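You operate a simulated robot arm through the tools that you are given. There is no shell and no other tool. Be economical: measure what you need, move in short steps, check, and stop when the job is done.

You run a simulated two-armed robot. Do the job below in one go: nothing can be reset, and whatever is moved stays where it is left.

Task
Fetch the bun from the sink table top and set it on the middle of the bench. Then open the near counter door, take the tin on the top of the back counter and put it away on the cupboard of the counter, then shut the door. Then open the upper right door. Do these in the order given. Set down upright: tin.

The check looks at the end state, three seconds after you hand in, the way a careful person would. Anything else that was tipped, shoved, dropped, spilled or broken makes it a failure.

Robot
Two 7-joint arms with two-finger parallel grippers on one trunk, on a base that drives. Base frame: it is fixed to the floor where the robot stands at the start and does not move with it; the origin is under the middle of the robot, x ahead of it, y to its left, z up. Units: m, degrees, N and s.
The left shoulder is at the start at [0.05, 0.165, 1.03], the right one opposite. With the tool pointing down near the work surface each hand reaches from about 0.24 to 0.7 m from the robot's upright axis, wherever it stands, measured 20 degrees to its own side. Places, roughly: cupboard of the counter [-2.1, 2.3, 0.2]; middle of the bench [-0.9, -0.7, 0.8]; near counter door [-2.4, 2.5, 0.4]; tin [-2, -2.5, 1]; upper right door [-1.6, 6.2, 1.3]. Payload 3.91 kg a hand.
The tool frame of a hand sits at the grasp point between the pads (the TCP): z along the fingers, y along the line on which they close. The tips reach 0.03 m beyond it. The gripper opens to 0.11 m. The fingers are 0.02 m wide and 0.01 m thick; the gripper's body (0.048 by 0.112 m) begins 0.055 m behind the TCP.
Orientation is told as [roll, pitch, yaw] about the base's x, y, z axes, in that order, counted from this pose: with the fingers straight down and closing along the base's y, the tool's x points along the base's -x, its y along +y and its z along -z.

Tools
- The arms move only by the tool send_rows. It takes "left_commands", "right_commands" or both (then of equal length, played together; a hand with none holds still); each is a list that holds one entry, the list of rows, each a list of 7 numbers: the shift along the tool's x, y, z in m, then the turn, a rotation vector about the tool's x, y, z in degrees, then the closure in counts, from 0 (fully open) to 255 (shut). In form: [[[dx, dy, dz, rx, ry, rz, hand], ...]]. A call has 1 to 10 rows; each row shifts and turns the commanded pose from where the row before left it, along the tool's axes as they then stand. A row lasts 0.2 s, in which the tool goes at most 0.05 m and 8.6 degrees; a call with a longer step from one row to the next is refused whole, and so is a gripper value outside its range. Where a pose cannot be reached the arm comes as near as it can. A force on the tool above 40 N (or 10 N above the force at the start of the call, whichever is more), or a blocked arm, ends the call early, and 0.2 s more pass. Each finger travels about 0.045 m/s and halts on what it meets, pressing with about 29 N; the grip force reading is that of the motor and also rises with nothing between the fingers. The clock runs only during rows and for 0.2 s after the last one: add rows that do not move to give the fingers time. It gives the time, the measured TCP pose, the force on the tool (base axes), the opening and the grip force at its end, in the units of the frame above (readings bear some noise), with the torque about the TCP (base axes, N m) and any sound that the robot's microphone picked up, and new pictures: "views" is both (left out), scene, wrist or none (wrist: the cameras of the hands that moved).
- Cameras (640 x 400 px; columns grow to the right, rows downward): "scene" is now at [0.1163, -0.0259, 1.2196]; the picture's right is [-0.29, -0.96, 0.00], its down [-0.39, 0.12, -0.91] and it looks along [0.88, -0.26, -0.41] (base axes); focal length 285 px, centre (320, 200). "left" rides on the left gripper at [0.072, -0.017, -0.103] in its tool frame; the picture's right is [0.23, 0.97, 0.00], its down [-0.76, 0.18, -0.62] and it looks along [-0.61, 0.14, 0.78] (tool axes); focal length 222 px, centre (320, 200). "right" rides on the right gripper at [0.072, 0.017, -0.103] in its tool frame; the picture's right is [-0.23, 0.97, 0.00], its down [-0.76, -0.18, -0.62] and it looks along [-0.61, -0.14, 0.78] (tool axes); focal length 222 px, centre (320, 200). There is no depth. A picture from a camera that has moved, and an enlarged one, comes with that camera's place and axes in the base frame and with its lens.
- slide_trunk(by): slides the trunk up (or, below 0, down) by that many m; the arms and the scene camera ride with it, the base frame stays. It gives what a move gives, with no picture.
- steer(legs): drives the robot by 1 to 6 legs, each [ahead, left, turn to the left] in m, m and degrees, along the robot's own axes; the way and the turn of a leg run together, so that a leg with both is an arc; at most 1.5 m and 180 degrees a leg. The arms and the cameras ride along, it lands a little off, and it stops where it bumps. It gives what a move gives, and a new picture of the scene camera.
- aim_head(pan, tilt): turns the head with the scene camera to pan (to the left, within 80 degrees either way) and tilt (down, from -29 to 69), counted from straight ahead of the robot. It gives what a move gives, and a new picture of the scene camera.
- zoom(camera, box): a new picture of the part [left, top, right, bottom] of that camera's present view, enlarged. No time passes.
- hand_in(): hands the job in; it is judged then, once.

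Go step by step. Nothing tells you exact positions but the pictures and the camera data: compare them with the known pose of the tool, close in by small moves and look again before you grip or let go. The budget is 165 turns and 260 pictures, counting those below and the enlarged ones. Unless the task says otherwise, let go and move clear before handing in.

The tools are called after "Call:" by a JSON object that holds its "fn" and its "kwargs". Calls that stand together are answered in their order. send_rows: Moves the arms, as the interface text tells. Its arguments: {"type":"object","properties":{"left_commands":{"type":"array","items":{"type":"array","items":{"type":"array","items":{"type":"number"}}}},"right_commands":{"type":"array","items":{"type":"array","items":{"type":"array","items":{"type":"number"}}}},"views":{"type":"string","enum":["both","scene","wrist","none"]}},"required":[]} The other tools are called the same way: slide_trunk (by) slides the trunk up or down; steer (legs) drives the base; aim_head (pan, tilt) turns the head that bears the scene camera; zoom (camera, box) takes an enlarged picture of a part of a camera's view; hand_in () hands the job in.

At the start:

```text
t: 0.0
left_eef_pos: [0.4121, 0.056, 1.0868]
left_orientation: [0.0, 0.0, 0.1]
left_contact_force: [1.1, -0.2, -0.3]
left_moment: [0.0, -0.02, -0.02]
left_opening: 0.1102
left_finger_force: 0.1
right_eef_pos: [0.3997, -0.3131, 1.0808]
right_orientation: [0.0, 0.0, 0.0]
right_contact_force: [-0.2, -0.9, -0.6]
right_moment: [0.01, 0.0, 0.0]
right_opening: 0.1097
right_finger_force: 0.0
trunk travel left (down, up): [-0.25, 0.253]
robot x, y, heading: [0.0014, -0.0029, 0.2]
head pan, tilt: [-16.6, 24.0]
```

scene: 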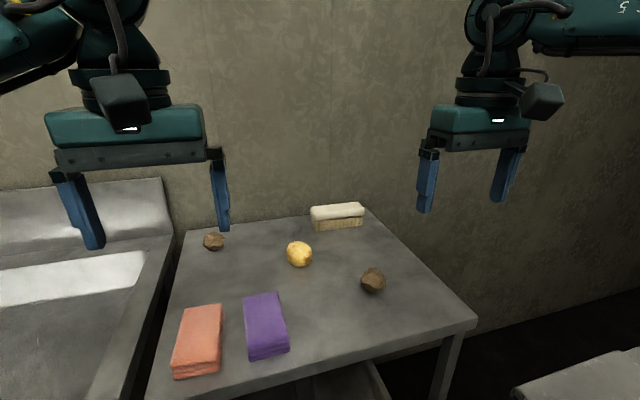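
right: 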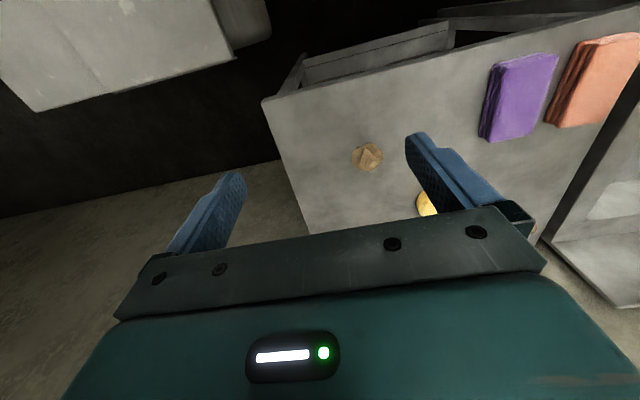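
left: 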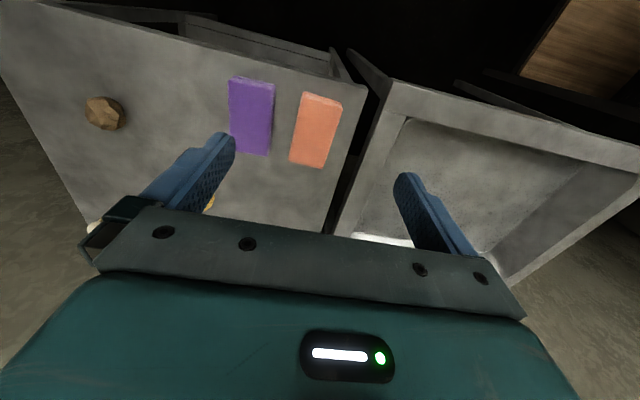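

I see a table ahead with a yellow round item, two brown lumps, a cream block and two cloths. I'll zoom to decide which is the bun.

Call:
{"fn": "zoom", "kwargs": {"camera": "scene", "box": [180, 190, 420, 340]}}

Call:
{"fn": "aim_head", "kwargs": {"pan": -10, "tilt": 45}}

```text
2.67 times, centred on (300, 265) of scene
camera zoom: at [0.1163, -0.0259, 1.2196], right [-0.29, -0.96, 0.0], down [-0.39, 0.12, -0.91], along [0.88, -0.26, -0.41], focal length 760 px, centre (373, 27)
```

zoom: 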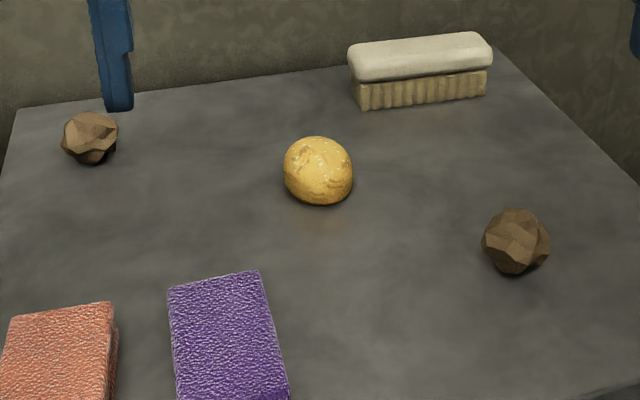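

```text
t: 0.8
left_eef_pos: [0.4129, 0.056, 1.0882]
left_orientation: [0.0, 0.1, 0.1]
left_contact_force: [-0.5, -0.4, -0.3]
left_moment: [-0.01, -0.04, -0.01]
left_opening: 0.1099
left_finger_force: 0.0
right_eef_pos: [0.3995, -0.3129, 1.0803]
right_orientation: [0.1, 0.1, 0.0]
right_contact_force: [-0.4, -0.2, 0.0]
right_moment: [0.01, 0.0, 0.0]
right_opening: 0.11
right_finger_force: 0.1
trunk travel left (down, up): [-0.25, 0.253]
robot x, y, heading: [-0.001, 0.0001, 0.0]
head pan, tilt: [-10.0, 45.0]
camera scene: at [0.1079, -0.0136, 1.1875], right [-0.17, -0.98, 0.0], down [-0.7, 0.12, -0.71], along [0.7, -0.12, -0.71], focal length 285 px, centre (320, 200)
```

scene: 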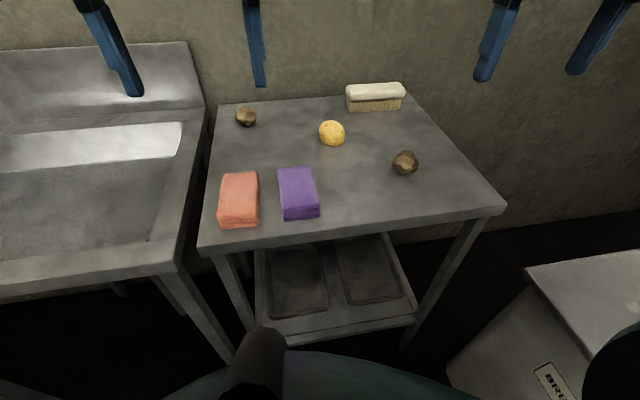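

The bun is the yellow round one, at about [0.68, -0.14, 0.82]; the table top is near 0.79. I'll drive slightly nearer and bring the right hand over it.

Call:
{"fn": "steer", "kwargs": {"legs": [[0.1, 0, 0]]}}

```text
t: 2.0
left_eef_pos: [0.5126, 0.0567, 1.0873]
left_orientation: [-0.1, -0.1, -0.1]
left_contact_force: [1.0, 0.6, -1.1]
left_moment: [-0.01, -0.02, -0.03]
left_opening: 0.1105
left_finger_force: 0.0
right_eef_pos: [0.5002, -0.3115, 1.08]
right_orientation: [0.0, 0.0, 0.0]
right_contact_force: [-0.2, -0.1, -1.5]
right_moment: [0.01, 0.01, 0.0]
right_opening: 0.11
right_finger_force: 0.2
trunk travel left (down, up): [-0.25, 0.253]
robot x, y, heading: [0.0988, 0.0022, -0.1]
head pan, tilt: [-10.0, 45.0]
camera scene: at [0.2088, -0.0135, 1.1873], right [-0.17, -0.98, 0.0], down [-0.7, 0.12, -0.71], along [0.7, -0.12, -0.71], focal length 285 px, centre (320, 200)
```

scene: 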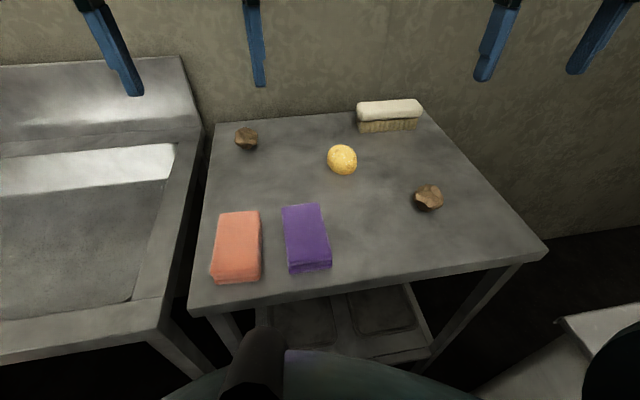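

Consistent fix. Moving the right hand above the bun.

Call:
{"fn": "send_rows", "kwargs": {"right_commands": [[[-0.03, 0.0283, 0.02, 0, 0, 0, 0], [-0.03, 0.0283, 0.02, 0, 0, 0, 0], [-0.03, 0.0283, 0.02, 0, 0, 0, 0], [-0.03, 0.0283, 0.02, 0, 0, 0, 0], [-0.03, 0.0283, 0.02, 0, 0, 0, 0], [-0.03, 0.0283, 0.02, 0, 0, 0, 0], [0, 0, 0, 0, 0, 0, 0]]]}}

```text
t: 3.6
left_eef_pos: [0.5142, 0.057, 1.0883]
left_orientation: [0.0, 0.0, 0.1]
left_contact_force: [-0.4, -1.0, 0.2]
left_moment: [-0.02, -0.02, 0.0]
left_opening: 0.11
left_finger_force: 0.0
right_eef_pos: [0.6289, -0.1869, 0.9558]
right_orientation: [0.0, -0.1, -0.1]
right_contact_force: [-0.2, -0.9, -0.8]
right_moment: [-0.01, 0.02, 0.03]
right_opening: 0.1101
right_finger_force: 0.0
right hand out of reach, approached as far as the arm can: row 5, 6
trunk travel left (down, up): [-0.25, 0.253]
robot x, y, heading: [0.1022, -0.0016, 0.2]
head pan, tilt: [-10.0, 45.0]
camera scene: at [0.2082, -0.0135, 1.1874], right [-0.17, -0.98, 0.0], down [-0.7, 0.12, -0.71], along [0.7, -0.12, -0.71], focal length 285 px, centre (320, 200)
camera right: at [0.5555, -0.1701, 1.0598], right [0.23, 0.97, 0.0], down [0.76, -0.18, 0.62], along [0.61, -0.14, -0.78], focal length 222 px, centre (320, 200)
```

scene: 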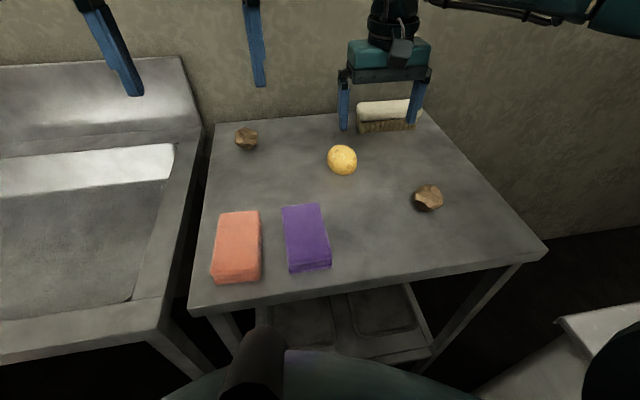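
right: 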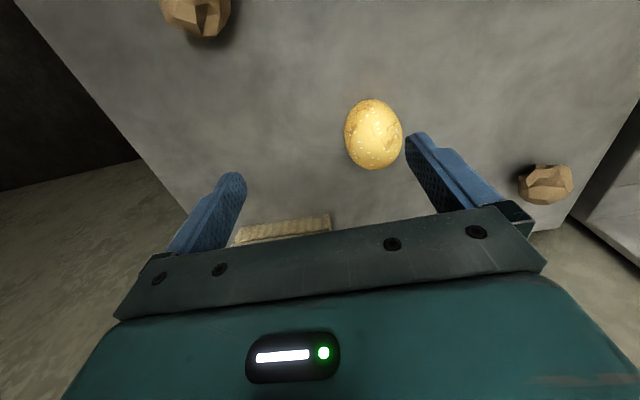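

The hand is short of the goal at this height; lower down the reach is longer. I'll lower and extend again, with tips still above the bun.

Call:
{"fn": "send_rows", "kwargs": {"right_commands": [[[0.0, 0, 0.03, 0, 0, 0, 0], [0.0, 0, 0.025, 0, 0, 0, 0], [-0.02, 0.02, 0, 0, 0, 0, 0], [-0.025, 0.025, 0, 0, 0, 0, 0], [0, 0, 0, 0, 0, 0, 0]]]}}

```text
t: 4.8
left_eef_pos: [0.5121, 0.0558, 1.0881]
left_orientation: [0.1, 0.0, 0.0]
left_contact_force: [0.1, -0.9, 0.1]
left_moment: [0.02, 0.03, 0.0]
left_opening: 0.11
left_finger_force: 0.1
right_eef_pos: [0.624, -0.1853, 0.9082]
right_orientation: [0.1, -0.2, 0.0]
right_contact_force: [0.7, 0.2, -0.4]
right_moment: [0.01, -0.01, 0.04]
right_opening: 0.1102
right_finger_force: 0.1
right hand out of reach, approached as far as the arm can: row 3, 4
trunk travel left (down, up): [-0.25, 0.253]
robot x, y, heading: [0.101, -0.0033, -0.1]
head pan, tilt: [-10.0, 45.0]
camera scene: at [0.2083, -0.0136, 1.1874], right [-0.17, -0.98, 0.0], down [-0.7, 0.12, -0.71], along [0.7, -0.12, -0.71], focal length 285 px, centre (320, 200)
camera right: at [0.5509, -0.1673, 1.0124], right [0.23, 0.97, 0.0], down [0.76, -0.18, 0.62], along [0.61, -0.14, -0.78], focal length 222 px, centre (320, 200)
```

scene: 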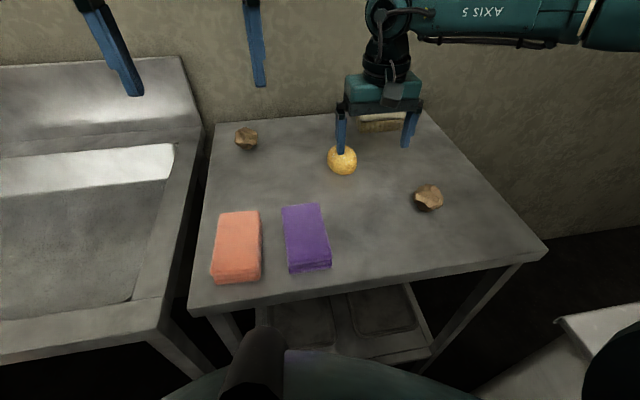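
right: 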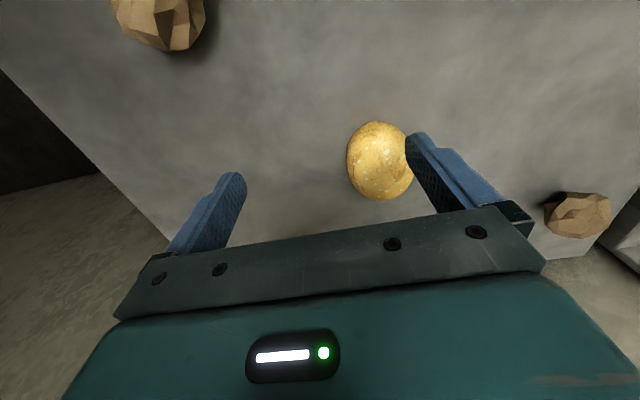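

The arm is at its limit here, so I'll bring the base 5 cm ahead and left; the tips clear the bun.

Call:
{"fn": "steer", "kwargs": {"legs": [[0.05, 0.047, 0]]}}

Call:
{"fn": "zoom", "kwargs": {"camera": "right", "box": [0, 0, 640, 400]}}

```text
t: 5.9
left_eef_pos: [0.5289, 0.1039, 1.0872]
left_orientation: [0.0, -0.1, 0.0]
left_contact_force: [-0.8, 0.0, 0.3]
left_moment: [-0.02, 0.02, -0.01]
left_opening: 0.1101
left_finger_force: 0.0
right_eef_pos: [0.6397, -0.1388, 0.9084]
right_orientation: [0.0, 0.0, 0.1]
right_contact_force: [0.9, 0.2, 0.8]
right_moment: [0.06, 0.0, -0.02]
right_opening: 0.1099
right_finger_force: 0.0
trunk travel left (down, up): [-0.25, 0.253]
robot x, y, heading: [0.1181, 0.044, 0.0]
head pan, tilt: [-10.0, 45.0]
camera scene: at [0.2241, 0.0334, 1.1874], right [-0.17, -0.98, 0.0], down [-0.7, 0.12, -0.71], along [0.7, -0.12, -0.71], focal length 285 px, centre (320, 200)
```

scene: 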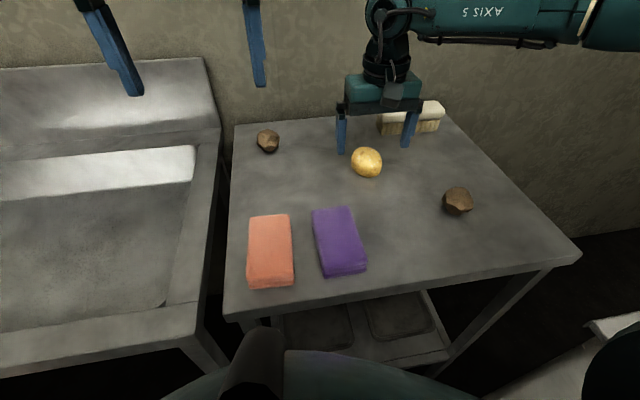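

```text
1.00 times, centred on (320, 200) of right (not enlarged: the box is as wide or as high as the picture)
camera zoom: at [0.5667, -0.1207, 1.0123], right [0.23, 0.97, 0.0], down [0.76, -0.18, 0.62], along [0.61, -0.14, -0.78], focal length 222 px, centre (320, 200)
```

zoom: 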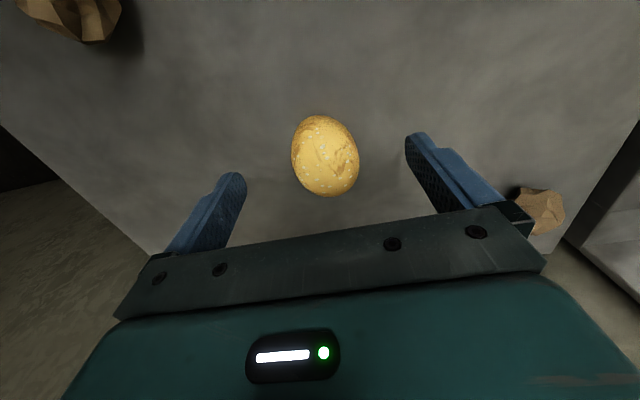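

The bun is centred laterally, about 2.5 cm ahead of the hand. I'll try a pure forward shift.

Call:
{"fn": "send_rows", "kwargs": {"right_commands": [[[-0.015, 0, 0.0, 0, 0, 0, 0], [-0.012, 0, 0.01, 0, 0, 0, 0], [0, 0, 0, 0, 0, 0, 0]]], "views": "wrist"}}

```text
t: 6.7
left_eef_pos: [0.528, 0.1038, 1.0871]
left_orientation: [0.0, -0.1, 0.0]
left_contact_force: [0.6, 0.0, 0.2]
left_moment: [-0.03, 0.0, 0.03]
left_opening: 0.1099
left_finger_force: 0.2
right_eef_pos: [0.6509, -0.1523, 0.8999]
right_orientation: [0.2, -0.2, 0.0]
right_contact_force: [-0.2, -0.2, 0.1]
right_moment: [0.01, -0.02, 0.0]
right_opening: 0.11
right_finger_force: 0.1
right hand out of reach, approached as far as the arm can: row 1, 2
trunk travel left (down, up): [-0.25, 0.253]
robot x, y, heading: [0.1172, 0.0468, 0.0]
head pan, tilt: [-10.0, 45.0]
camera right: at [0.5768, -0.1344, 1.0042], right [0.23, 0.97, 0.0], down [0.76, -0.18, 0.62], along [0.61, -0.14, -0.78], focal length 222 px, centre (320, 200)
```

right: 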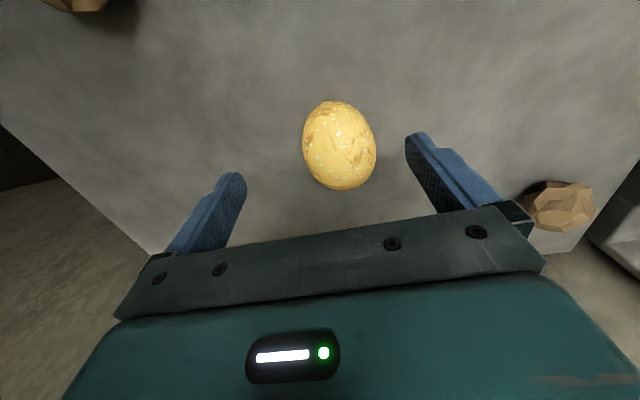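

The reach limit comes from the wrist being well above the shoulder; raising the trunk will help. I'll raise by 0.15 then lower the hand.

Call:
{"fn": "slide_trunk", "kwargs": {"by": 0.16}}

Call:
{"fn": "send_rows", "kwargs": {"right_commands": [[[-0.0, 0, 0.04, 0, 0, 0, 0], [0, 0, 0.04, 0, 0, 0, 0], [-0.007, 0.007, 0.04, 0, 0, 0, 0], [-0.007, 0.007, 0.03, 0, 0, 0, 0], [0, 0, 0, 0, 0, 0, 0]]], "views": "wrist"}}

```text
t: 8.5
left_eef_pos: [0.5292, 0.1038, 1.2466]
left_orientation: [0.1, -0.1, -0.1]
left_contact_force: [-0.1, -0.1, 0.9]
left_moment: [-0.02, 0.0, -0.02]
left_opening: 0.1102
left_finger_force: 0.2
right_eef_pos: [0.6493, -0.1516, 1.0598]
right_orientation: [0.1, -0.2, 0.0]
right_contact_force: [0.1, 0.3, 0.3]
right_moment: [0.0, 0.0, 0.0]
right_opening: 0.1098
right_finger_force: 0.0
trunk travel left (down, up): [-0.41, 0.093]
robot x, y, heading: [0.1186, 0.0464, 0.3]
head pan, tilt: [-10.0, 45.0]
```

```text
t: 9.7
left_eef_pos: [0.5299, 0.1031, 1.2476]
left_orientation: [0.0, 0.0, 0.0]
left_contact_force: [-0.7, 0.4, -1.3]
left_moment: [0.01, 0.01, 0.0]
left_opening: 0.1101
left_finger_force: 0.1
right_eef_pos: [0.6166, -0.1769, 0.9401]
right_orientation: [0.2, -0.2, 0.1]
right_contact_force: [-0.7, -0.8, -0.1]
right_moment: [0.03, -0.01, 0.02]
right_opening: 0.1101
right_finger_force: 0.1
right hand out of reach, approached as far as the arm can: row 1, 2, 3, 4
trunk travel left (down, up): [-0.41, 0.093]
robot x, y, heading: [0.1165, 0.0452, 0.1]
head pan, tilt: [-10.0, 45.0]
camera right: at [0.5433, -0.1587, 1.0443], right [0.23, 0.97, 0.0], down [0.76, -0.18, 0.63], along [0.61, -0.14, -0.78], focal length 222 px, centre (320, 200)
```

right: 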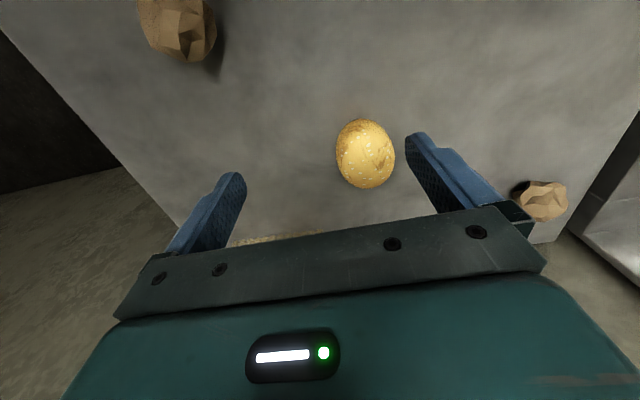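

Lowering shortened reach, so the wrist is below the shoulder; I need the trunk lower instead. Lift the hand, then slide down.

Call:
{"fn": "send_rows", "kwargs": {"right_commands": [[[0, 0, -0.04, 0, 0, 0, 0], [0, 0, -0.04, 0, 0, 0, 0], [0, 0, -0.04, 0, 0, 0, 0], [0, 0, -0.04, 0, 0, 0, 0], [0, 0, -0.04, 0, 0, 0, 0], [0, 0, -0.04, 0, 0, 0, 0], [0, 0, 0, 0, 0, 0, 0]]], "views": "none"}}

Call:
{"fn": "slide_trunk", "kwargs": {"by": -0.26}}

```text
t: 11.3
left_eef_pos: [0.5279, 0.1029, 1.2484]
left_orientation: [0.0, 0.1, 0.0]
left_contact_force: [-0.4, 0.2, 0.8]
left_moment: [-0.02, 0.01, 0.02]
left_opening: 0.1099
left_finger_force: 0.1
right_eef_pos: [0.617, -0.1762, 1.1794]
right_orientation: [0.1, -0.1, -0.1]
right_contact_force: [1.0, 0.6, 0.5]
right_moment: [-0.02, -0.01, -0.01]
right_opening: 0.1101
right_finger_force: 0.1
trunk travel left (down, up): [-0.41, 0.093]
robot x, y, heading: [0.114, 0.0485, -0.2]
head pan, tilt: [-10.0, 45.0]
```

```text
t: 14.0
left_eef_pos: [0.5281, 0.1034, 0.987]
left_orientation: [0.0, 0.0, 0.0]
left_contact_force: [-1.2, 0.0, -0.4]
left_moment: [-0.01, -0.02, -0.03]
left_opening: 0.1103
left_finger_force: 0.1
right_eef_pos: [0.6179, -0.1769, 0.9206]
right_orientation: [0.2, -0.1, 0.0]
right_contact_force: [-0.5, 0.2, -0.4]
right_moment: [-0.02, 0.0, -0.01]
right_opening: 0.11
right_finger_force: 0.0
trunk travel left (down, up): [-0.15, 0.353]
robot x, y, heading: [0.113, 0.0462, 0.2]
head pan, tilt: [-10.0, 45.0]
```

Now extend forward and left at this height.

Call:
{"fn": "send_rows", "kwargs": {"right_commands": [[[-0.017, 0.013, 0.005, 0, 0, 0, 0], [-0.017, 0.013, 0.005, 0, 0, 0, 0], [-0.016, 0.013, 0.005, 0, 0, 0, 0], [0, 0, 0, 0, 0, 0, 0]]], "views": "wrist"}}

```text
t: 15.0
left_eef_pos: [0.5282, 0.1036, 0.9873]
left_orientation: [0.0, 0.1, 0.0]
left_contact_force: [-0.9, -0.4, 0.0]
left_moment: [-0.01, -0.04, -0.06]
left_opening: 0.1099
left_finger_force: 0.0
right_eef_pos: [0.6465, -0.1543, 0.9034]
right_orientation: [0.1, -0.2, 0.0]
right_contact_force: [0.1, 0.3, 0.4]
right_moment: [0.0, -0.01, 0.01]
right_opening: 0.1101
right_finger_force: 0.0
right hand out of reach, approached as far as the arm can: row 2, 3
trunk travel left (down, up): [-0.15, 0.353]
robot x, y, heading: [0.1143, 0.0488, -0.1]
head pan, tilt: [-10.0, 45.0]
camera right: at [0.5737, -0.1359, 1.0084], right [0.23, 0.97, 0.0], down [0.76, -0.18, 0.63], along [0.61, -0.14, -0.78], focal length 222 px, centre (320, 200)
```

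right: 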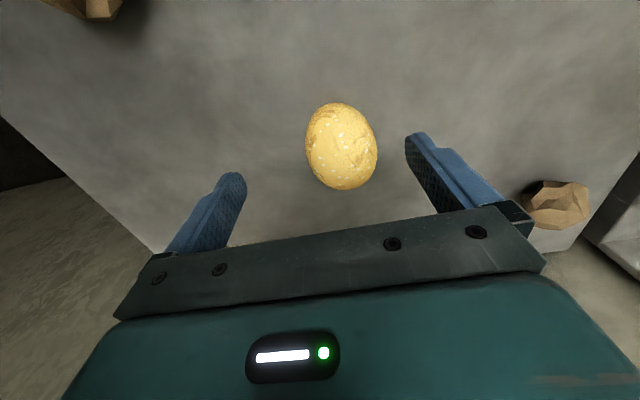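

Still ~2 cm short. I'll tilt the hand 16° so the fingers point forward, which pulls the wrist back, and then advance.

Call:
{"fn": "send_rows", "kwargs": {"right_commands": [[[0, 0, 0, 0, -8, 0, 0], [0, 0, 0, 0, -8, 0, 0], [-0.012, 0.008, 0, 0, 0, 0, 0], [-0.012, 0.008, 0.0, 0, 0, 0, 0], [0, 0, 0, 0, 0, 0, 0]]], "views": "wrist"}}

```text
t: 16.2
left_eef_pos: [0.5281, 0.1028, 0.986]
left_orientation: [-0.1, -0.1, -0.1]
left_contact_force: [0.8, 0.2, -0.2]
left_moment: [-0.02, 0.01, 0.03]
left_opening: 0.1099
left_finger_force: 0.0
right_eef_pos: [0.6715, -0.1381, 0.9099]
right_orientation: [0.2, -16.2, -0.2]
right_contact_force: [0.0, 0.4, 0.0]
right_moment: [-0.02, -0.05, 0.01]
right_opening: 0.11
right_finger_force: 0.1
trunk travel left (down, up): [-0.15, 0.353]
robot x, y, heading: [0.1159, 0.0427, -0.1]
head pan, tilt: [-10.0, 45.0]
camera right: at [0.5717, -0.1207, 0.991], right [0.22, 0.97, 0.07], down [0.56, -0.18, 0.81], along [0.8, -0.14, -0.58], focal length 222 px, centre (320, 200)
```

right: 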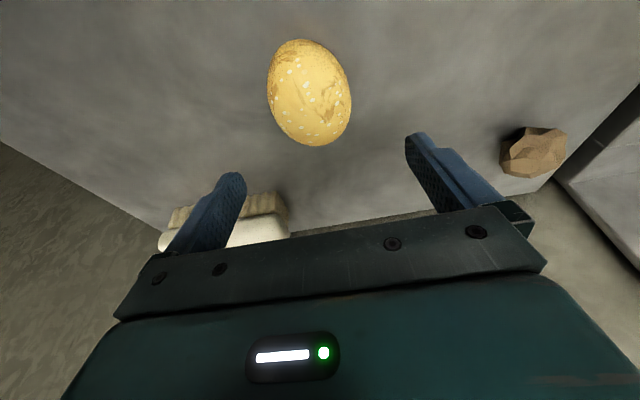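

Working. The bun is at about [0.664, -0.138]; lowering straight down around it.

Call:
{"fn": "send_rows", "kwargs": {"right_commands": [[[0.0073, 0, 0.0192, 0, 0, 0, 0], [0.0073, 0, 0.0192, 0, 0, 0, 0], [0.0073, 0, 0.0192, 0, 0, 0, 0], [0.005, 0, 0.013, 0, 0, 0, 0], [0, 0, 0, 0, 0, 0, 0]]]}}

```text
t: 17.2
left_eef_pos: [0.5257, 0.1035, 0.9888]
left_orientation: [-0.1, -0.2, -0.2]
left_contact_force: [0.1, -0.8, 0.8]
left_moment: [-0.03, 0.01, 0.0]
left_opening: 0.1101
left_finger_force: 0.1
right_eef_pos: [0.6659, -0.136, 0.8516]
right_orientation: [0.1, -17.7, -0.1]
right_contact_force: [-12.7, 1.2, 15.8]
right_moment: [-0.92, 0.42, -0.87]
right_opening: 0.1098
right_finger_force: 0.1
trunk travel left (down, up): [-0.15, 0.353]
robot x, y, heading: [0.1163, 0.0441, -0.0]
head pan, tilt: [-10.0, 45.0]
stopped in row 4 (right hand): the force on the tool passed its limit at 50 N (the readings are from after the stop); the commanded pose is now the measured one
camera scene: at [0.2214, 0.0335, 1.0879], right [-0.17, -0.98, 0.0], down [-0.69, 0.12, -0.71], along [0.7, -0.12, -0.71], focal length 285 px, centre (320, 200)
camera right: at [0.5647, -0.1189, 0.9296], right [0.22, 0.97, 0.07], down [0.54, -0.18, 0.82], along [0.82, -0.14, -0.56], focal length 222 px, centre (320, 200)
```

scene: 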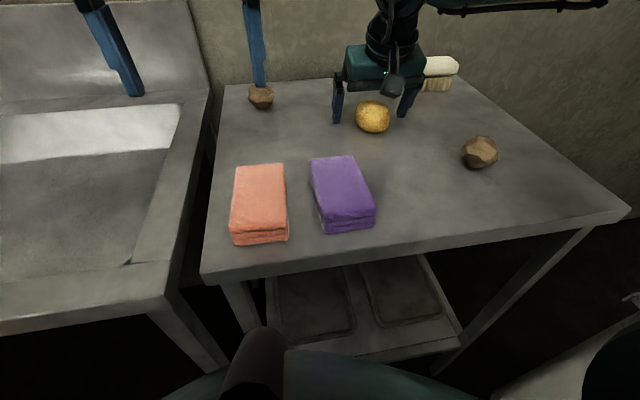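
right: 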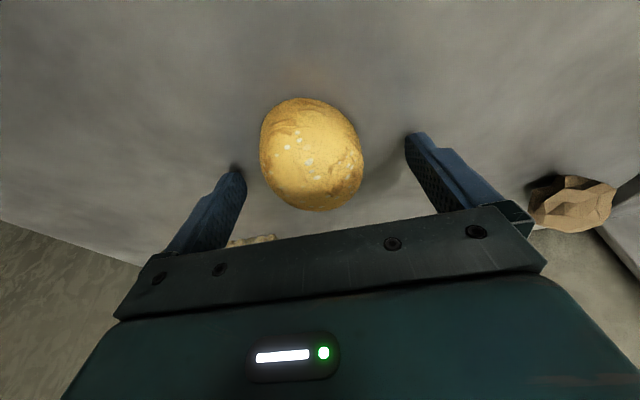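

The tips touched the table (top ~0.815), so the bun centre is about [0.65, -0.133, 0.84]. I'll ease up, back 1.3 cm, then close.

Call:
{"fn": "send_rows", "kwargs": {"right_commands": [[[0.0, 0, -0.004, 0, 0, 0, 0], [0.0135, 0.002, 0.0, 0, 0, 0, 0], [0, 0, 0, 0, 0, 0, 0], [0, 0, 0, 0, 0, 0, 0]]], "views": "both"}}

```text
t: 18.2
left_eef_pos: [0.5293, 0.1037, 0.9877]
left_orientation: [-0.1, -0.1, 0.0]
left_contact_force: [0.1, -0.5, 0.8]
left_moment: [0.0, 0.02, -0.02]
left_opening: 0.1099
left_finger_force: 0.0
right_eef_pos: [0.6553, -0.1361, 0.8509]
right_orientation: [0.0, -18.1, 0.1]
right_contact_force: [21.1, -1.1, 24.7]
right_moment: [-1.3, -0.67, 1.26]
right_opening: 0.1099
right_finger_force: 0.0
trunk travel left (down, up): [-0.15, 0.353]
robot x, y, heading: [0.1183, 0.0456, -0.2]
head pan, tilt: [-10.0, 45.0]
camera scene: at [0.2236, 0.0338, 1.0877], right [-0.17, -0.98, 0.0], down [-0.7, 0.12, -0.71], along [0.7, -0.12, -0.71], focal length 285 px, centre (320, 200)
camera right: at [0.5541, -0.1178, 0.9286], right [0.21, 0.97, 0.07], down [0.53, -0.18, 0.83], along [0.82, -0.14, -0.55], focal length 222 px, centre (320, 200)
```

scene: 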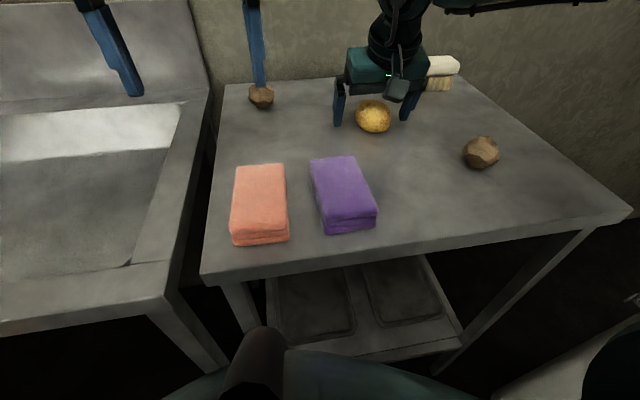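
right: 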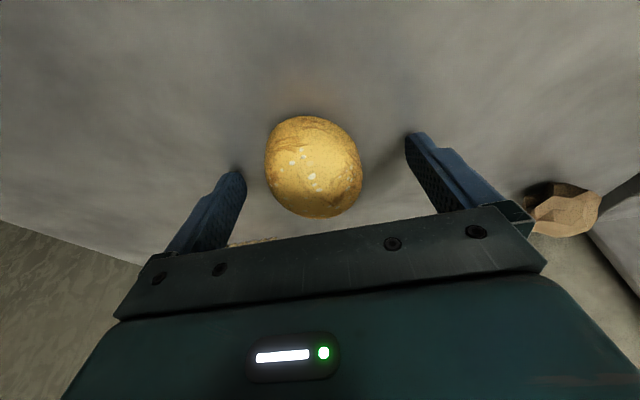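

Still pressing the table; I'll lift 6 mm and close on the bun.

Call:
{"fn": "send_rows", "kwargs": {"right_commands": [[[-0.002, 0, -0.006, 0, 0, 0, 0], [0, 0, 0, 0, 0, 0, 0], [0, 0, 0, 0, 0, 0, 120], [0, 0, 0, 0, 0, 0, 200], [0, 0, 0, 0, 0, 0, 255], [0, 0, 0, 0, 0, 0, 255], [0, 0, 0, 0, 0, 0, 255], [0, 0, 0, 0, 0, 0, 255]]], "views": "both"}}

```text
t: 20.0
left_eef_pos: [0.5295, 0.1022, 0.9859]
left_orientation: [0.0, 0.0, -0.1]
left_contact_force: [0.3, -0.3, 0.4]
left_moment: [0.01, 0.01, 0.0]
left_opening: 0.1099
left_finger_force: 0.0
right_eef_pos: [0.6536, -0.1358, 0.8532]
right_orientation: [0.1, -17.4, 0.1]
right_contact_force: [-0.7, -1.1, 0.1]
right_moment: [0.0, 0.0, 0.01]
right_opening: 0.0575
right_finger_force: 29.0
trunk travel left (down, up): [-0.15, 0.353]
robot x, y, heading: [0.114, 0.0484, 0.2]
head pan, tilt: [-10.0, 45.0]
camera scene: at [0.2239, 0.033, 1.0874], right [-0.17, -0.98, 0.0], down [-0.7, 0.12, -0.71], along [0.7, -0.12, -0.71], focal length 285 px, centre (320, 200)
camera right: at [0.5528, -0.1182, 0.9319], right [0.22, 0.97, 0.07], down [0.54, -0.18, 0.82], along [0.81, -0.14, -0.57], focal length 222 px, centre (320, 200)
```

scene: 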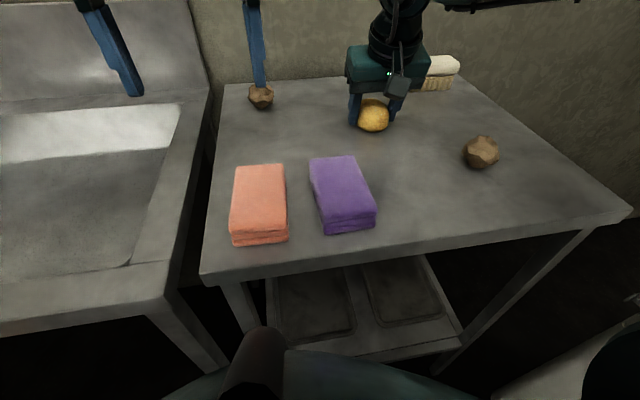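
right: 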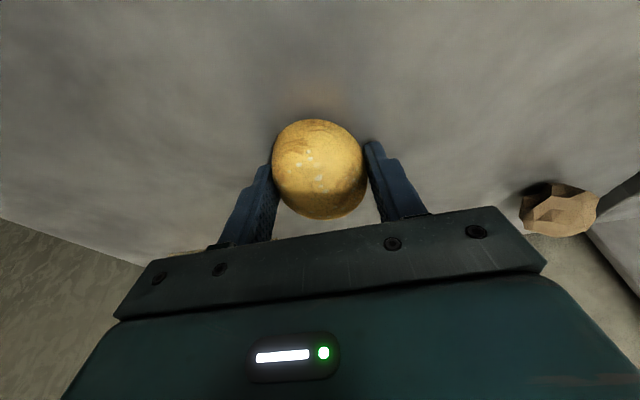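

Bun gripped (0.0575 opening). Raise the trunk to lift it, then back away and look around.

Call:
{"fn": "slide_trunk", "kwargs": {"by": 0.2}}

Call:
{"fn": "steer", "kwargs": {"legs": [[-0.3, 0, 0]]}}

Call:
{"fn": "aim_head", "kwargs": {"pan": -80, "tilt": 25}}

Call:
{"fn": "aim_head", "kwargs": {"pan": 80, "tilt": 20}}

```text
t: 22.2
left_eef_pos: [0.5292, 0.1026, 1.1874]
left_orientation: [0.0, 0.0, -0.1]
left_contact_force: [0.4, 0.2, -1.0]
left_moment: [-0.03, 0.01, 0.03]
left_opening: 0.1101
left_finger_force: 0.0
right_eef_pos: [0.6532, -0.1358, 1.0524]
right_orientation: [0.1, -17.4, 0.0]
right_contact_force: [-0.4, 0.1, -0.4]
right_moment: [0.02, 0.02, -0.04]
right_opening: 0.0573
right_finger_force: 29.5
trunk travel left (down, up): [-0.35, 0.153]
robot x, y, heading: [0.1169, 0.0475, -0.1]
head pan, tilt: [-10.0, 45.0]
```

```text
t: 24.2
left_eef_pos: [0.2312, 0.1013, 1.1866]
left_orientation: [0.0, 0.0, -0.4]
left_contact_force: [0.0, 0.4, -0.9]
left_moment: [-0.02, -0.02, -0.02]
left_opening: 0.1098
left_finger_force: 0.0
right_eef_pos: [0.3554, -0.138, 1.0539]
right_orientation: [0.1, -17.4, -0.2]
right_contact_force: [0.2, -0.2, -0.6]
right_moment: [-0.01, -0.01, 0.0]
right_opening: 0.0575
right_finger_force: 28.4
trunk travel left (down, up): [-0.35, 0.153]
robot x, y, heading: [-0.1822, 0.0465, -0.5]
head pan, tilt: [-10.0, 45.0]
camera scene: at [-0.0738, 0.0333, 1.2875], right [-0.18, -0.98, 0.0], down [-0.7, 0.13, -0.71], along [0.7, -0.13, -0.71], focal length 285 px, centre (320, 200)
```

scene: 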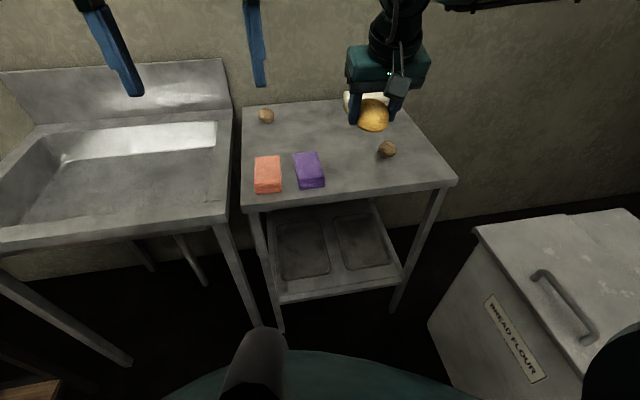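

```text
t: 25.6
left_eef_pos: [0.2322, 0.1008, 1.1869]
left_orientation: [0.0, 0.1, -0.3]
left_contact_force: [0.0, -0.6, -0.4]
left_moment: [0.0, 0.01, -0.01]
left_opening: 0.1097
left_finger_force: 0.1
right_eef_pos: [0.3548, -0.1375, 1.053]
right_orientation: [0.1, -17.4, -0.2]
right_contact_force: [-0.1, -0.5, -1.2]
right_moment: [-0.03, 0.0, -0.02]
right_opening: 0.0574
right_finger_force: 28.9
trunk travel left (down, up): [-0.35, 0.153]
robot x, y, heading: [-0.1821, 0.0443, -0.3]
head pan, tilt: [-80.0, 25.0]
camera scene: at [-0.1377, -0.0429, 1.318], right [-0.99, -0.17, 0.0], down [-0.07, 0.42, -0.91], along [0.15, -0.89, -0.42], focal length 285 px, centre (320, 200)
```

scene: 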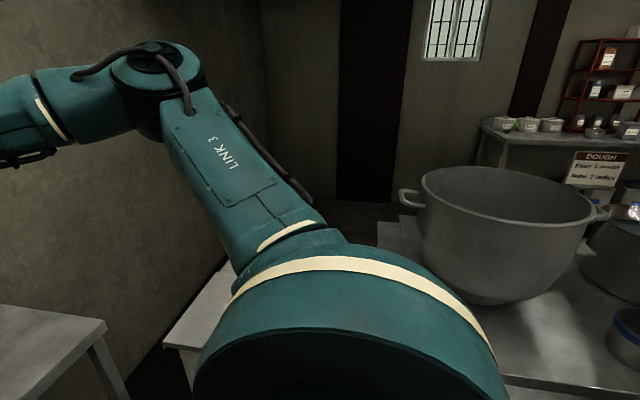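

```text
t: 28.1
left_eef_pos: [0.2311, 0.1013, 1.187]
left_orientation: [0.0, 0.1, -0.2]
left_contact_force: [1.1, -0.4, -0.3]
left_moment: [0.01, 0.0, 0.01]
left_opening: 0.1101
left_finger_force: 0.0
right_eef_pos: [0.3551, -0.138, 1.0532]
right_orientation: [0.1, -17.4, -0.4]
right_contact_force: [0.4, 0.2, -0.9]
right_moment: [0.01, 0.04, 0.0]
right_opening: 0.0573
right_finger_force: 28.8
trunk travel left (down, up): [-0.35, 0.153]
robot x, y, heading: [-0.1801, 0.0469, -0.1]
head pan, tilt: [80.0, 20.0]
camera scene: at [-0.1366, 0.1395, 1.3261], right [0.98, -0.18, 0.0], down [-0.06, -0.34, -0.94], along [0.17, 0.92, -0.34], focal length 285 px, centre (320, 200)
```

scene: 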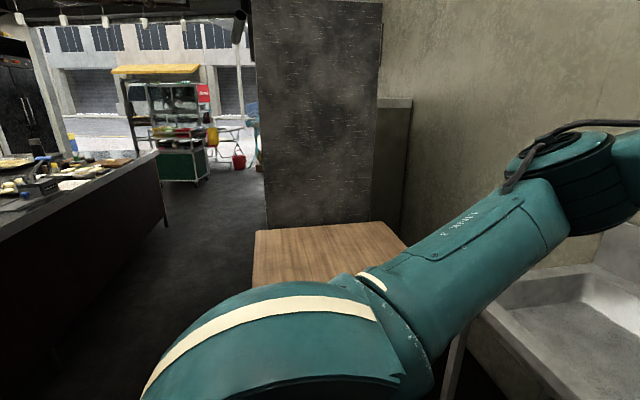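

The bench seems to be the one with the big pot, at my right/behind. I'll turn left to face backward and look.

Call:
{"fn": "steer", "kwargs": {"legs": [[0, 0, 90], [0, 0, 90]]}}

Call:
{"fn": "aim_head", "kwargs": {"pan": 40, "tilt": 25}}

Call:
{"fn": "aim_head", "kwargs": {"pan": -20, "tilt": 25}}

```text
t: 36.1
left_eef_pos: [-0.5941, 0.0002, 1.1874]
left_orientation: [-0.1, 0.0, 178.9]
left_contact_force: [0.1, 0.1, 0.3]
left_moment: [0.0, -0.01, 0.02]
left_opening: 0.1099
left_finger_force: 0.0
right_eef_pos: [-0.7145, 0.24, 1.0532]
right_orientation: [0.1, -17.4, 178.9]
right_contact_force: [-0.4, 0.3, -0.4]
right_moment: [-0.04, -0.05, 0.01]
right_opening: 0.0575
right_finger_force: 29.0
trunk travel left (down, up): [-0.35, 0.153]
robot x, y, heading: [-0.1783, 0.0506, 178.7]
head pan, tilt: [80.0, 20.0]
camera scene: at [-0.23, -0.0428, 1.3261], right [-0.98, 0.19, 0.0], down [0.07, 0.34, -0.94], along [-0.18, -0.92, -0.34], focal length 285 px, centre (320, 200)
```

scene: 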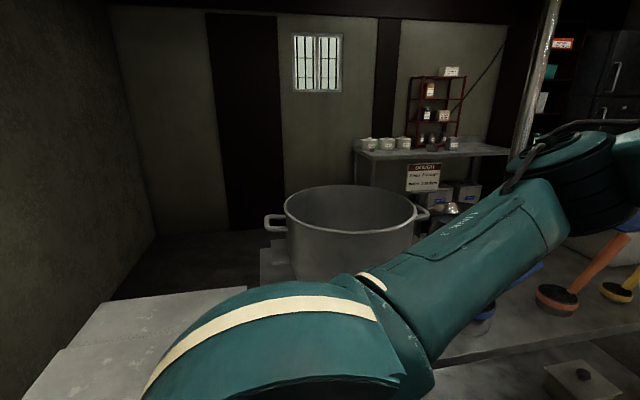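

```text
t: 37.2
left_eef_pos: [-0.5951, -0.0003, 1.1877]
left_orientation: [0.0, 0.0, 178.9]
left_contact_force: [0.9, 0.2, 0.2]
left_moment: [0.0, 0.0, 0.0]
left_opening: 0.1103
left_finger_force: 0.1
right_eef_pos: [-0.7155, 0.2405, 1.0534]
right_orientation: [0.0, -17.5, 179.0]
right_contact_force: [-0.6, -0.2, -1.9]
right_moment: [0.02, -0.04, -0.02]
right_opening: 0.0573
right_finger_force: 28.9
trunk travel left (down, up): [-0.35, 0.153]
robot x, y, heading: [-0.1817, 0.0514, 179.0]
head pan, tilt: [40.0, 25.0]
camera scene: at [-0.2837, -0.0093, 1.318], right [-0.63, 0.78, 0.0], down [0.33, 0.27, -0.91], along [-0.7, -0.57, -0.42], focal length 285 px, centre (320, 200)
```

scene: 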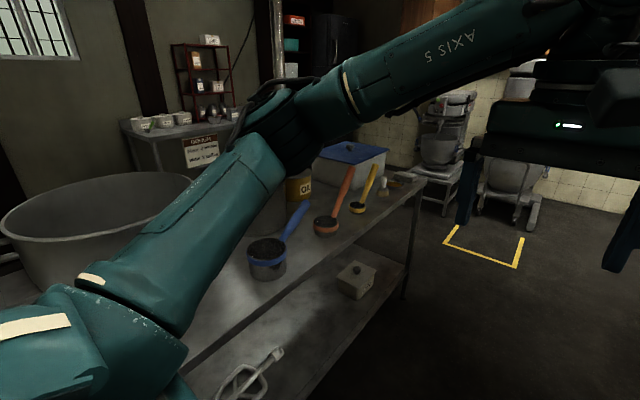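

```text
t: 38.5
left_eef_pos: [-0.5942, 0.0012, 1.1869]
left_orientation: [0.0, 0.0, 178.9]
left_contact_force: [0.6, -0.5, -0.6]
left_moment: [-0.01, -0.02, 0.02]
left_opening: 0.1101
left_finger_force: 0.1
right_eef_pos: [-0.7148, 0.2398, 1.0533]
right_orientation: [0.2, -17.4, 178.9]
right_contact_force: [0.1, 0.2, -1.0]
right_moment: [0.01, 0.0, -0.02]
right_opening: 0.0576
right_finger_force: 29.2
trunk travel left (down, up): [-0.35, 0.153]
robot x, y, heading: [-0.1822, 0.0489, 178.8]
head pan, tilt: [-20.0, 25.0]
camera scene: at [-0.298, 0.0818, 1.318], right [0.36, 0.93, 0.0], down [0.39, -0.15, -0.91], along [-0.85, 0.33, -0.42], focal length 285 px, centre (320, 200)
```

scene: 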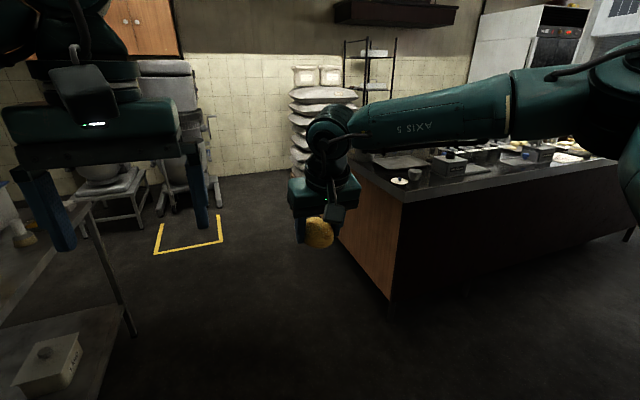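

The bench front edge is near y=-0.44, with scoops on it. I'll drive to about (-0.88, 0.25), turn to face the bench, and look.

Call:
{"fn": "steer", "kwargs": {"legs": [[0.7, -0.2, 0], [0, 0, 90]]}}

Call:
{"fn": "aim_head", "kwargs": {"pan": 0, "tilt": 35}}

```text
t: 46.3
left_eef_pos: [-0.8312, -0.1514, 1.187]
left_orientation: [0.0, 0.0, -90.6]
left_contact_force: [1.2, -1.0, -0.2]
left_moment: [0.02, -0.01, -0.01]
left_opening: 0.11
left_finger_force: 0.0
right_eef_pos: [-1.0712, -0.2731, 1.0521]
right_orientation: [0.1, -17.4, -90.6]
right_contact_force: [0.0, -1.0, -0.5]
right_moment: [0.0, -0.01, 0.02]
right_opening: 0.0576
right_finger_force: 29.0
trunk travel left (down, up): [-0.35, 0.153]
robot x, y, heading: [-0.8878, 0.263, -90.5]
head pan, tilt: [-20.0, 25.0]
camera scene: at [-0.9179, 0.1472, 1.318], right [-0.94, 0.35, 0.0], down [0.15, 0.4, -0.91], along [-0.32, -0.85, -0.42], focal length 285 px, centre (320, 200)
```

scene: 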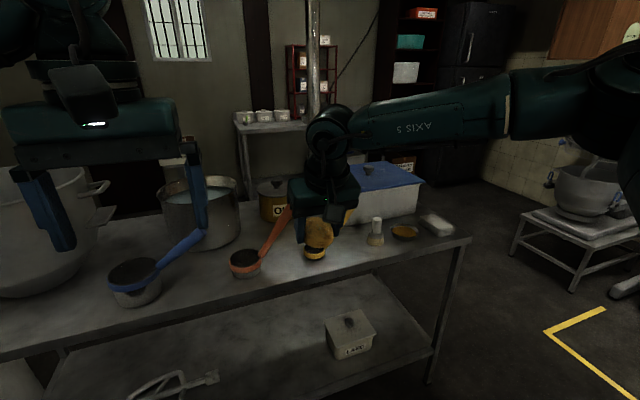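

```text
t: 47.1
left_eef_pos: [-0.8309, -0.1502, 1.1867]
left_orientation: [0.0, 0.1, -90.6]
left_contact_force: [0.1, -1.0, -0.8]
left_moment: [-0.01, -0.01, -0.02]
left_opening: 0.1098
left_finger_force: 0.1
right_eef_pos: [-1.072, -0.2732, 1.0538]
right_orientation: [0.1, -17.4, -90.6]
right_contact_force: [0.0, -1.0, -0.9]
right_moment: [0.01, 0.02, 0.0]
right_opening: 0.0574
right_finger_force: 29.1
trunk travel left (down, up): [-0.35, 0.153]
robot x, y, heading: [-0.8857, 0.2622, -90.6]
head pan, tilt: [0.0, 35.0]
camera scene: at [-0.8866, 0.1454, 1.3023], right [-1.0, 0.01, 0.0], down [0.01, 0.57, -0.82], along [-0.01, -0.82, -0.57], focal length 285 px, centre (320, 200)
```

scene: 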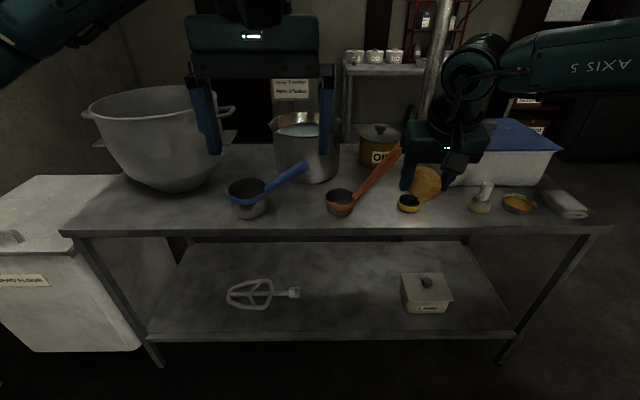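

Bench spans x -1.65..-0.21, y -0.99..-0.44; middle ≈(-0.93,-0.71). It is crowded there; zooming.

Call:
{"fn": "zoom", "kwargs": {"camera": "scene", "box": [200, 100, 460, 262]}}

Call:
{"fn": "zoom", "kwargs": {"camera": "left", "box": [0, 0, 640, 400]}}

```text
2.46 times, centred on (330, 181) of scene
camera zoom: at [-0.8866, 0.1454, 1.3023], right [-1.0, 0.01, 0.0], down [0.01, 0.57, -0.82], along [-0.01, -0.82, -0.57], focal length 702 px, centre (295, 247)
```

zoom: 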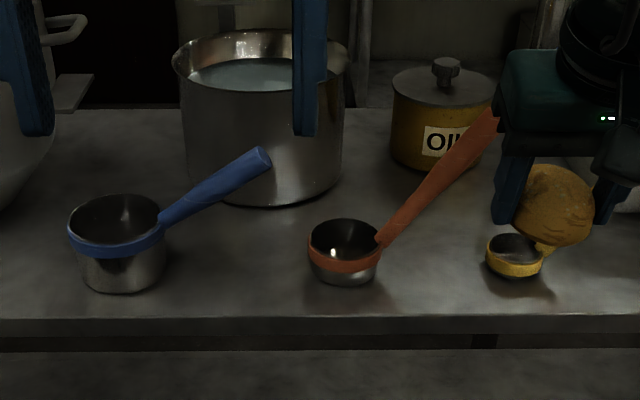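

```text
1.00 times, centred on (320, 200) of left (not enlarged: the box is as wide or as high as the picture)
camera zoom: at [-0.8476, -0.0779, 1.2902], right [0.98, 0.22, 0.0], down [0.17, -0.76, 0.62], along [0.14, -0.61, -0.78], focal length 222 px, centre (320, 200)
```

zoom: 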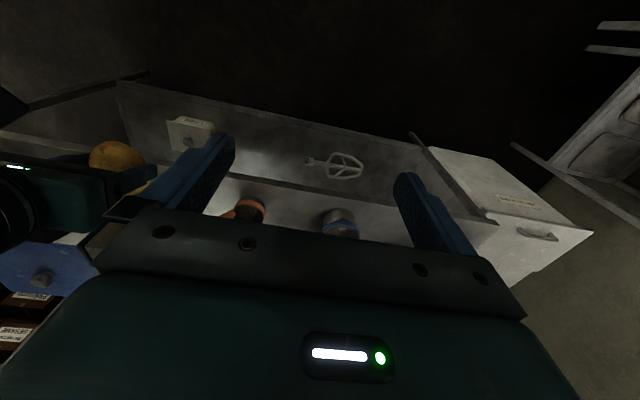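

A free spot lies just front-right of the silver pot, about (-0.96,-0.68), near the bench middle. Raise the trunk, tuck and lift the left hand, then drive so the bun hangs over that spot.

Call:
{"fn": "slide_trunk", "kwargs": {"by": 0.12}}

Call:
{"fn": "send_rows", "kwargs": {"left_commands": [[[0.03, 0, -0.03, 0, 0, 0, 0], [0.03, 0, -0.03, 0, 0, 0, 0], [0.03, 0, -0.03, 0, 0, 0, 0], [0.0, 0, -0.03, 0, 0, 0, 0], [0.0, 0, -0.03, 0, 0, 0, 0]]], "views": "none"}}

Call:
{"fn": "steer", "kwargs": {"legs": [[0.3, 0.11, 0]]}}

```text
t: 48.6
left_eef_pos: [-0.8316, -0.1512, 1.3072]
left_orientation: [-0.1, 0.0, -90.6]
left_contact_force: [0.2, 0.3, -0.3]
left_moment: [-0.01, 0.0, 0.02]
left_opening: 0.1099
left_finger_force: 0.0
right_eef_pos: [-1.0705, -0.2733, 1.1724]
right_orientation: [0.1, -17.4, -90.5]
right_contact_force: [0.0, -0.1, -0.3]
right_moment: [-0.03, -0.03, 0.03]
right_opening: 0.0574
right_finger_force: 29.3
trunk travel left (down, up): [-0.47, 0.033]
robot x, y, heading: [-0.8857, 0.2636, -90.6]
head pan, tilt: [0.0, 35.0]
```

```text
t: 49.9
left_eef_pos: [-0.8314, -0.0591, 1.4589]
left_orientation: [0.0, 0.0, -90.6]
left_contact_force: [-0.3, 0.4, 0.4]
left_moment: [0.02, -0.03, 0.0]
left_opening: 0.1101
left_finger_force: 0.0
right_eef_pos: [-1.0718, -0.2718, 1.1739]
right_orientation: [0.2, -17.4, -90.6]
right_contact_force: [-0.3, 0.5, -1.1]
right_moment: [0.02, -0.01, 0.01]
right_opening: 0.0574
right_finger_force: 29.5
trunk travel left (down, up): [-0.47, 0.033]
robot x, y, heading: [-0.8831, 0.2587, -90.7]
head pan, tilt: [0.0, 35.0]
```

```text
t: 52.0
left_eef_pos: [-0.7276, -0.3631, 1.4568]
left_orientation: [-0.1, 0.1, -91.0]
left_contact_force: [0.7, -0.3, 0.2]
left_moment: [0.05, 0.02, 0.02]
left_opening: 0.1098
left_finger_force: 0.0
right_eef_pos: [-0.9697, -0.5758, 1.1735]
right_orientation: [0.1, -17.3, -91.0]
right_contact_force: [0.5, 0.3, 0.0]
right_moment: [0.02, -0.01, 0.0]
right_opening: 0.0574
right_finger_force: 29.2
trunk travel left (down, up): [-0.47, 0.033]
robot x, y, heading: [-0.7783, -0.0434, -90.9]
head pan, tilt: [0.0, 35.0]
camera scene: at [-0.7821, -0.158, 1.4222], right [-1.0, 0.02, 0.0], down [0.01, 0.57, -0.82], along [-0.01, -0.82, -0.57], focal length 285 px, centre (320, 200)
```

scene: 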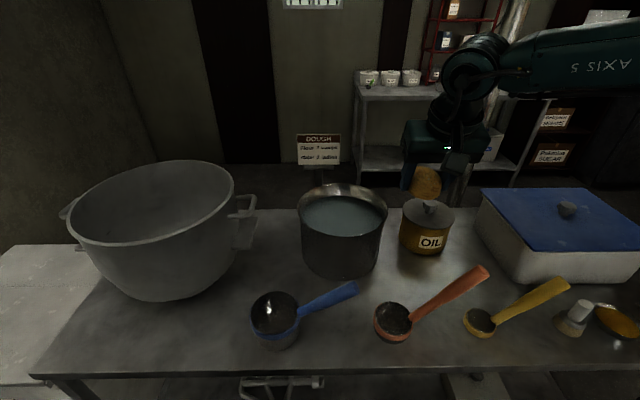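

Clear view: free spot at about (-0.967,-0.667) between pot, oil can and orange scoop. Drive 9 cm closer, then lower the trunk most of the way.

Call:
{"fn": "steer", "kwargs": {"legs": [[0.09, 0, 0]]}}

Call:
{"fn": "slide_trunk", "kwargs": {"by": -0.24}}

Call:
{"fn": "zoom", "kwargs": {"camera": "scene", "box": [0, 0, 640, 400]}}

Call:
{"fn": "zoom", "kwargs": {"camera": "right", "box": [0, 0, 640, 400]}}

```text
t: 53.1
left_eef_pos: [-0.7299, -0.4541, 1.4585]
left_orientation: [0.0, 0.1, -90.9]
left_contact_force: [0.0, 0.2, 0.4]
left_moment: [0.01, -0.02, -0.03]
left_opening: 0.1099
left_finger_force: 0.2
right_eef_pos: [-0.9724, -0.665, 1.1728]
right_orientation: [0.2, -17.3, -91.0]
right_contact_force: [-0.6, -0.1, -1.9]
right_moment: [-0.01, -0.04, 0.01]
right_opening: 0.0577
right_finger_force: 29.4
trunk travel left (down, up): [-0.47, 0.033]
robot x, y, heading: [-0.7814, -0.1296, -91.1]
head pan, tilt: [0.0, 35.0]
camera scene: at [-0.7839, -0.2485, 1.4222], right [-1.0, 0.02, 0.0], down [0.01, 0.57, -0.82], along [-0.01, -0.82, -0.57], focal length 285 px, centre (320, 200)
```

scene: 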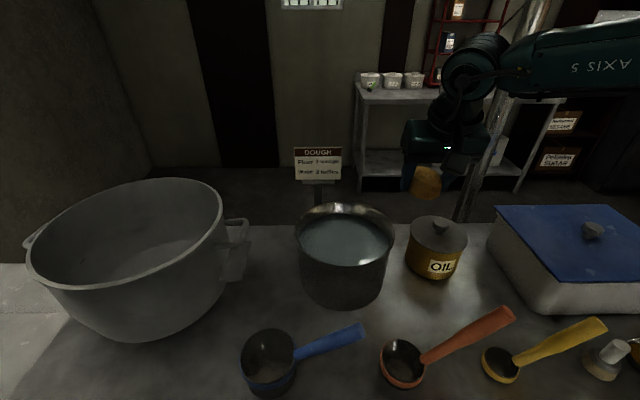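

```text
t: 55.6
left_eef_pos: [-0.7286, -0.4539, 1.2169]
left_orientation: [0.2, -0.1, -91.0]
left_contact_force: [0.4, 0.6, -0.3]
left_moment: [-0.03, -0.01, 0.01]
left_opening: 0.1099
left_finger_force: 0.0
right_eef_pos: [-0.9717, -0.6668, 0.9333]
right_orientation: [0.2, -17.4, -91.0]
right_contact_force: [0.3, 0.0, -0.9]
right_moment: [0.01, -0.02, 0.02]
right_opening: 0.0576
right_finger_force: 28.9
trunk travel left (down, up): [-0.23, 0.273]
robot x, y, heading: [-0.7821, -0.1326, -91.5]
head pan, tilt: [0.0, 35.0]
```

```text
1.00 times, centred on (320, 200) of scene (not enlarged: the box is as wide or as high as the picture)
camera zoom: at [-0.7839, -0.2479, 1.1823], right [-1.0, 0.02, 0.0], down [0.01, 0.57, -0.82], along [-0.01, -0.82, -0.57], focal length 285 px, centre (320, 200)
```

zoom: 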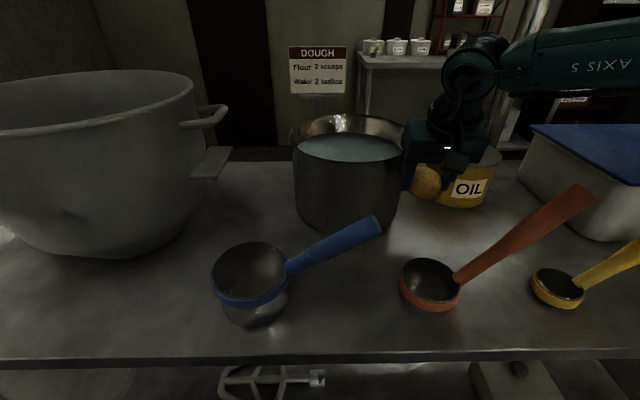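

```text
1.00 times, centred on (320, 200) of right (not enlarged: the box is as wide or as high as the picture)
camera zoom: at [-0.954, -0.5646, 1.012], right [0.97, -0.23, 0.07], down [-0.19, -0.54, 0.82], along [-0.15, -0.81, -0.57], focal length 222 px, centre (320, 200)
```

zoom: 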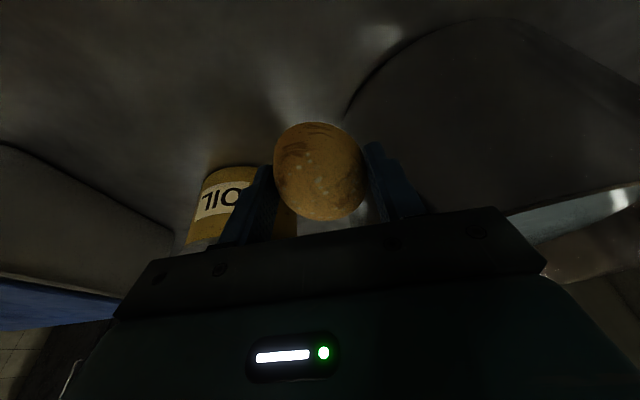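

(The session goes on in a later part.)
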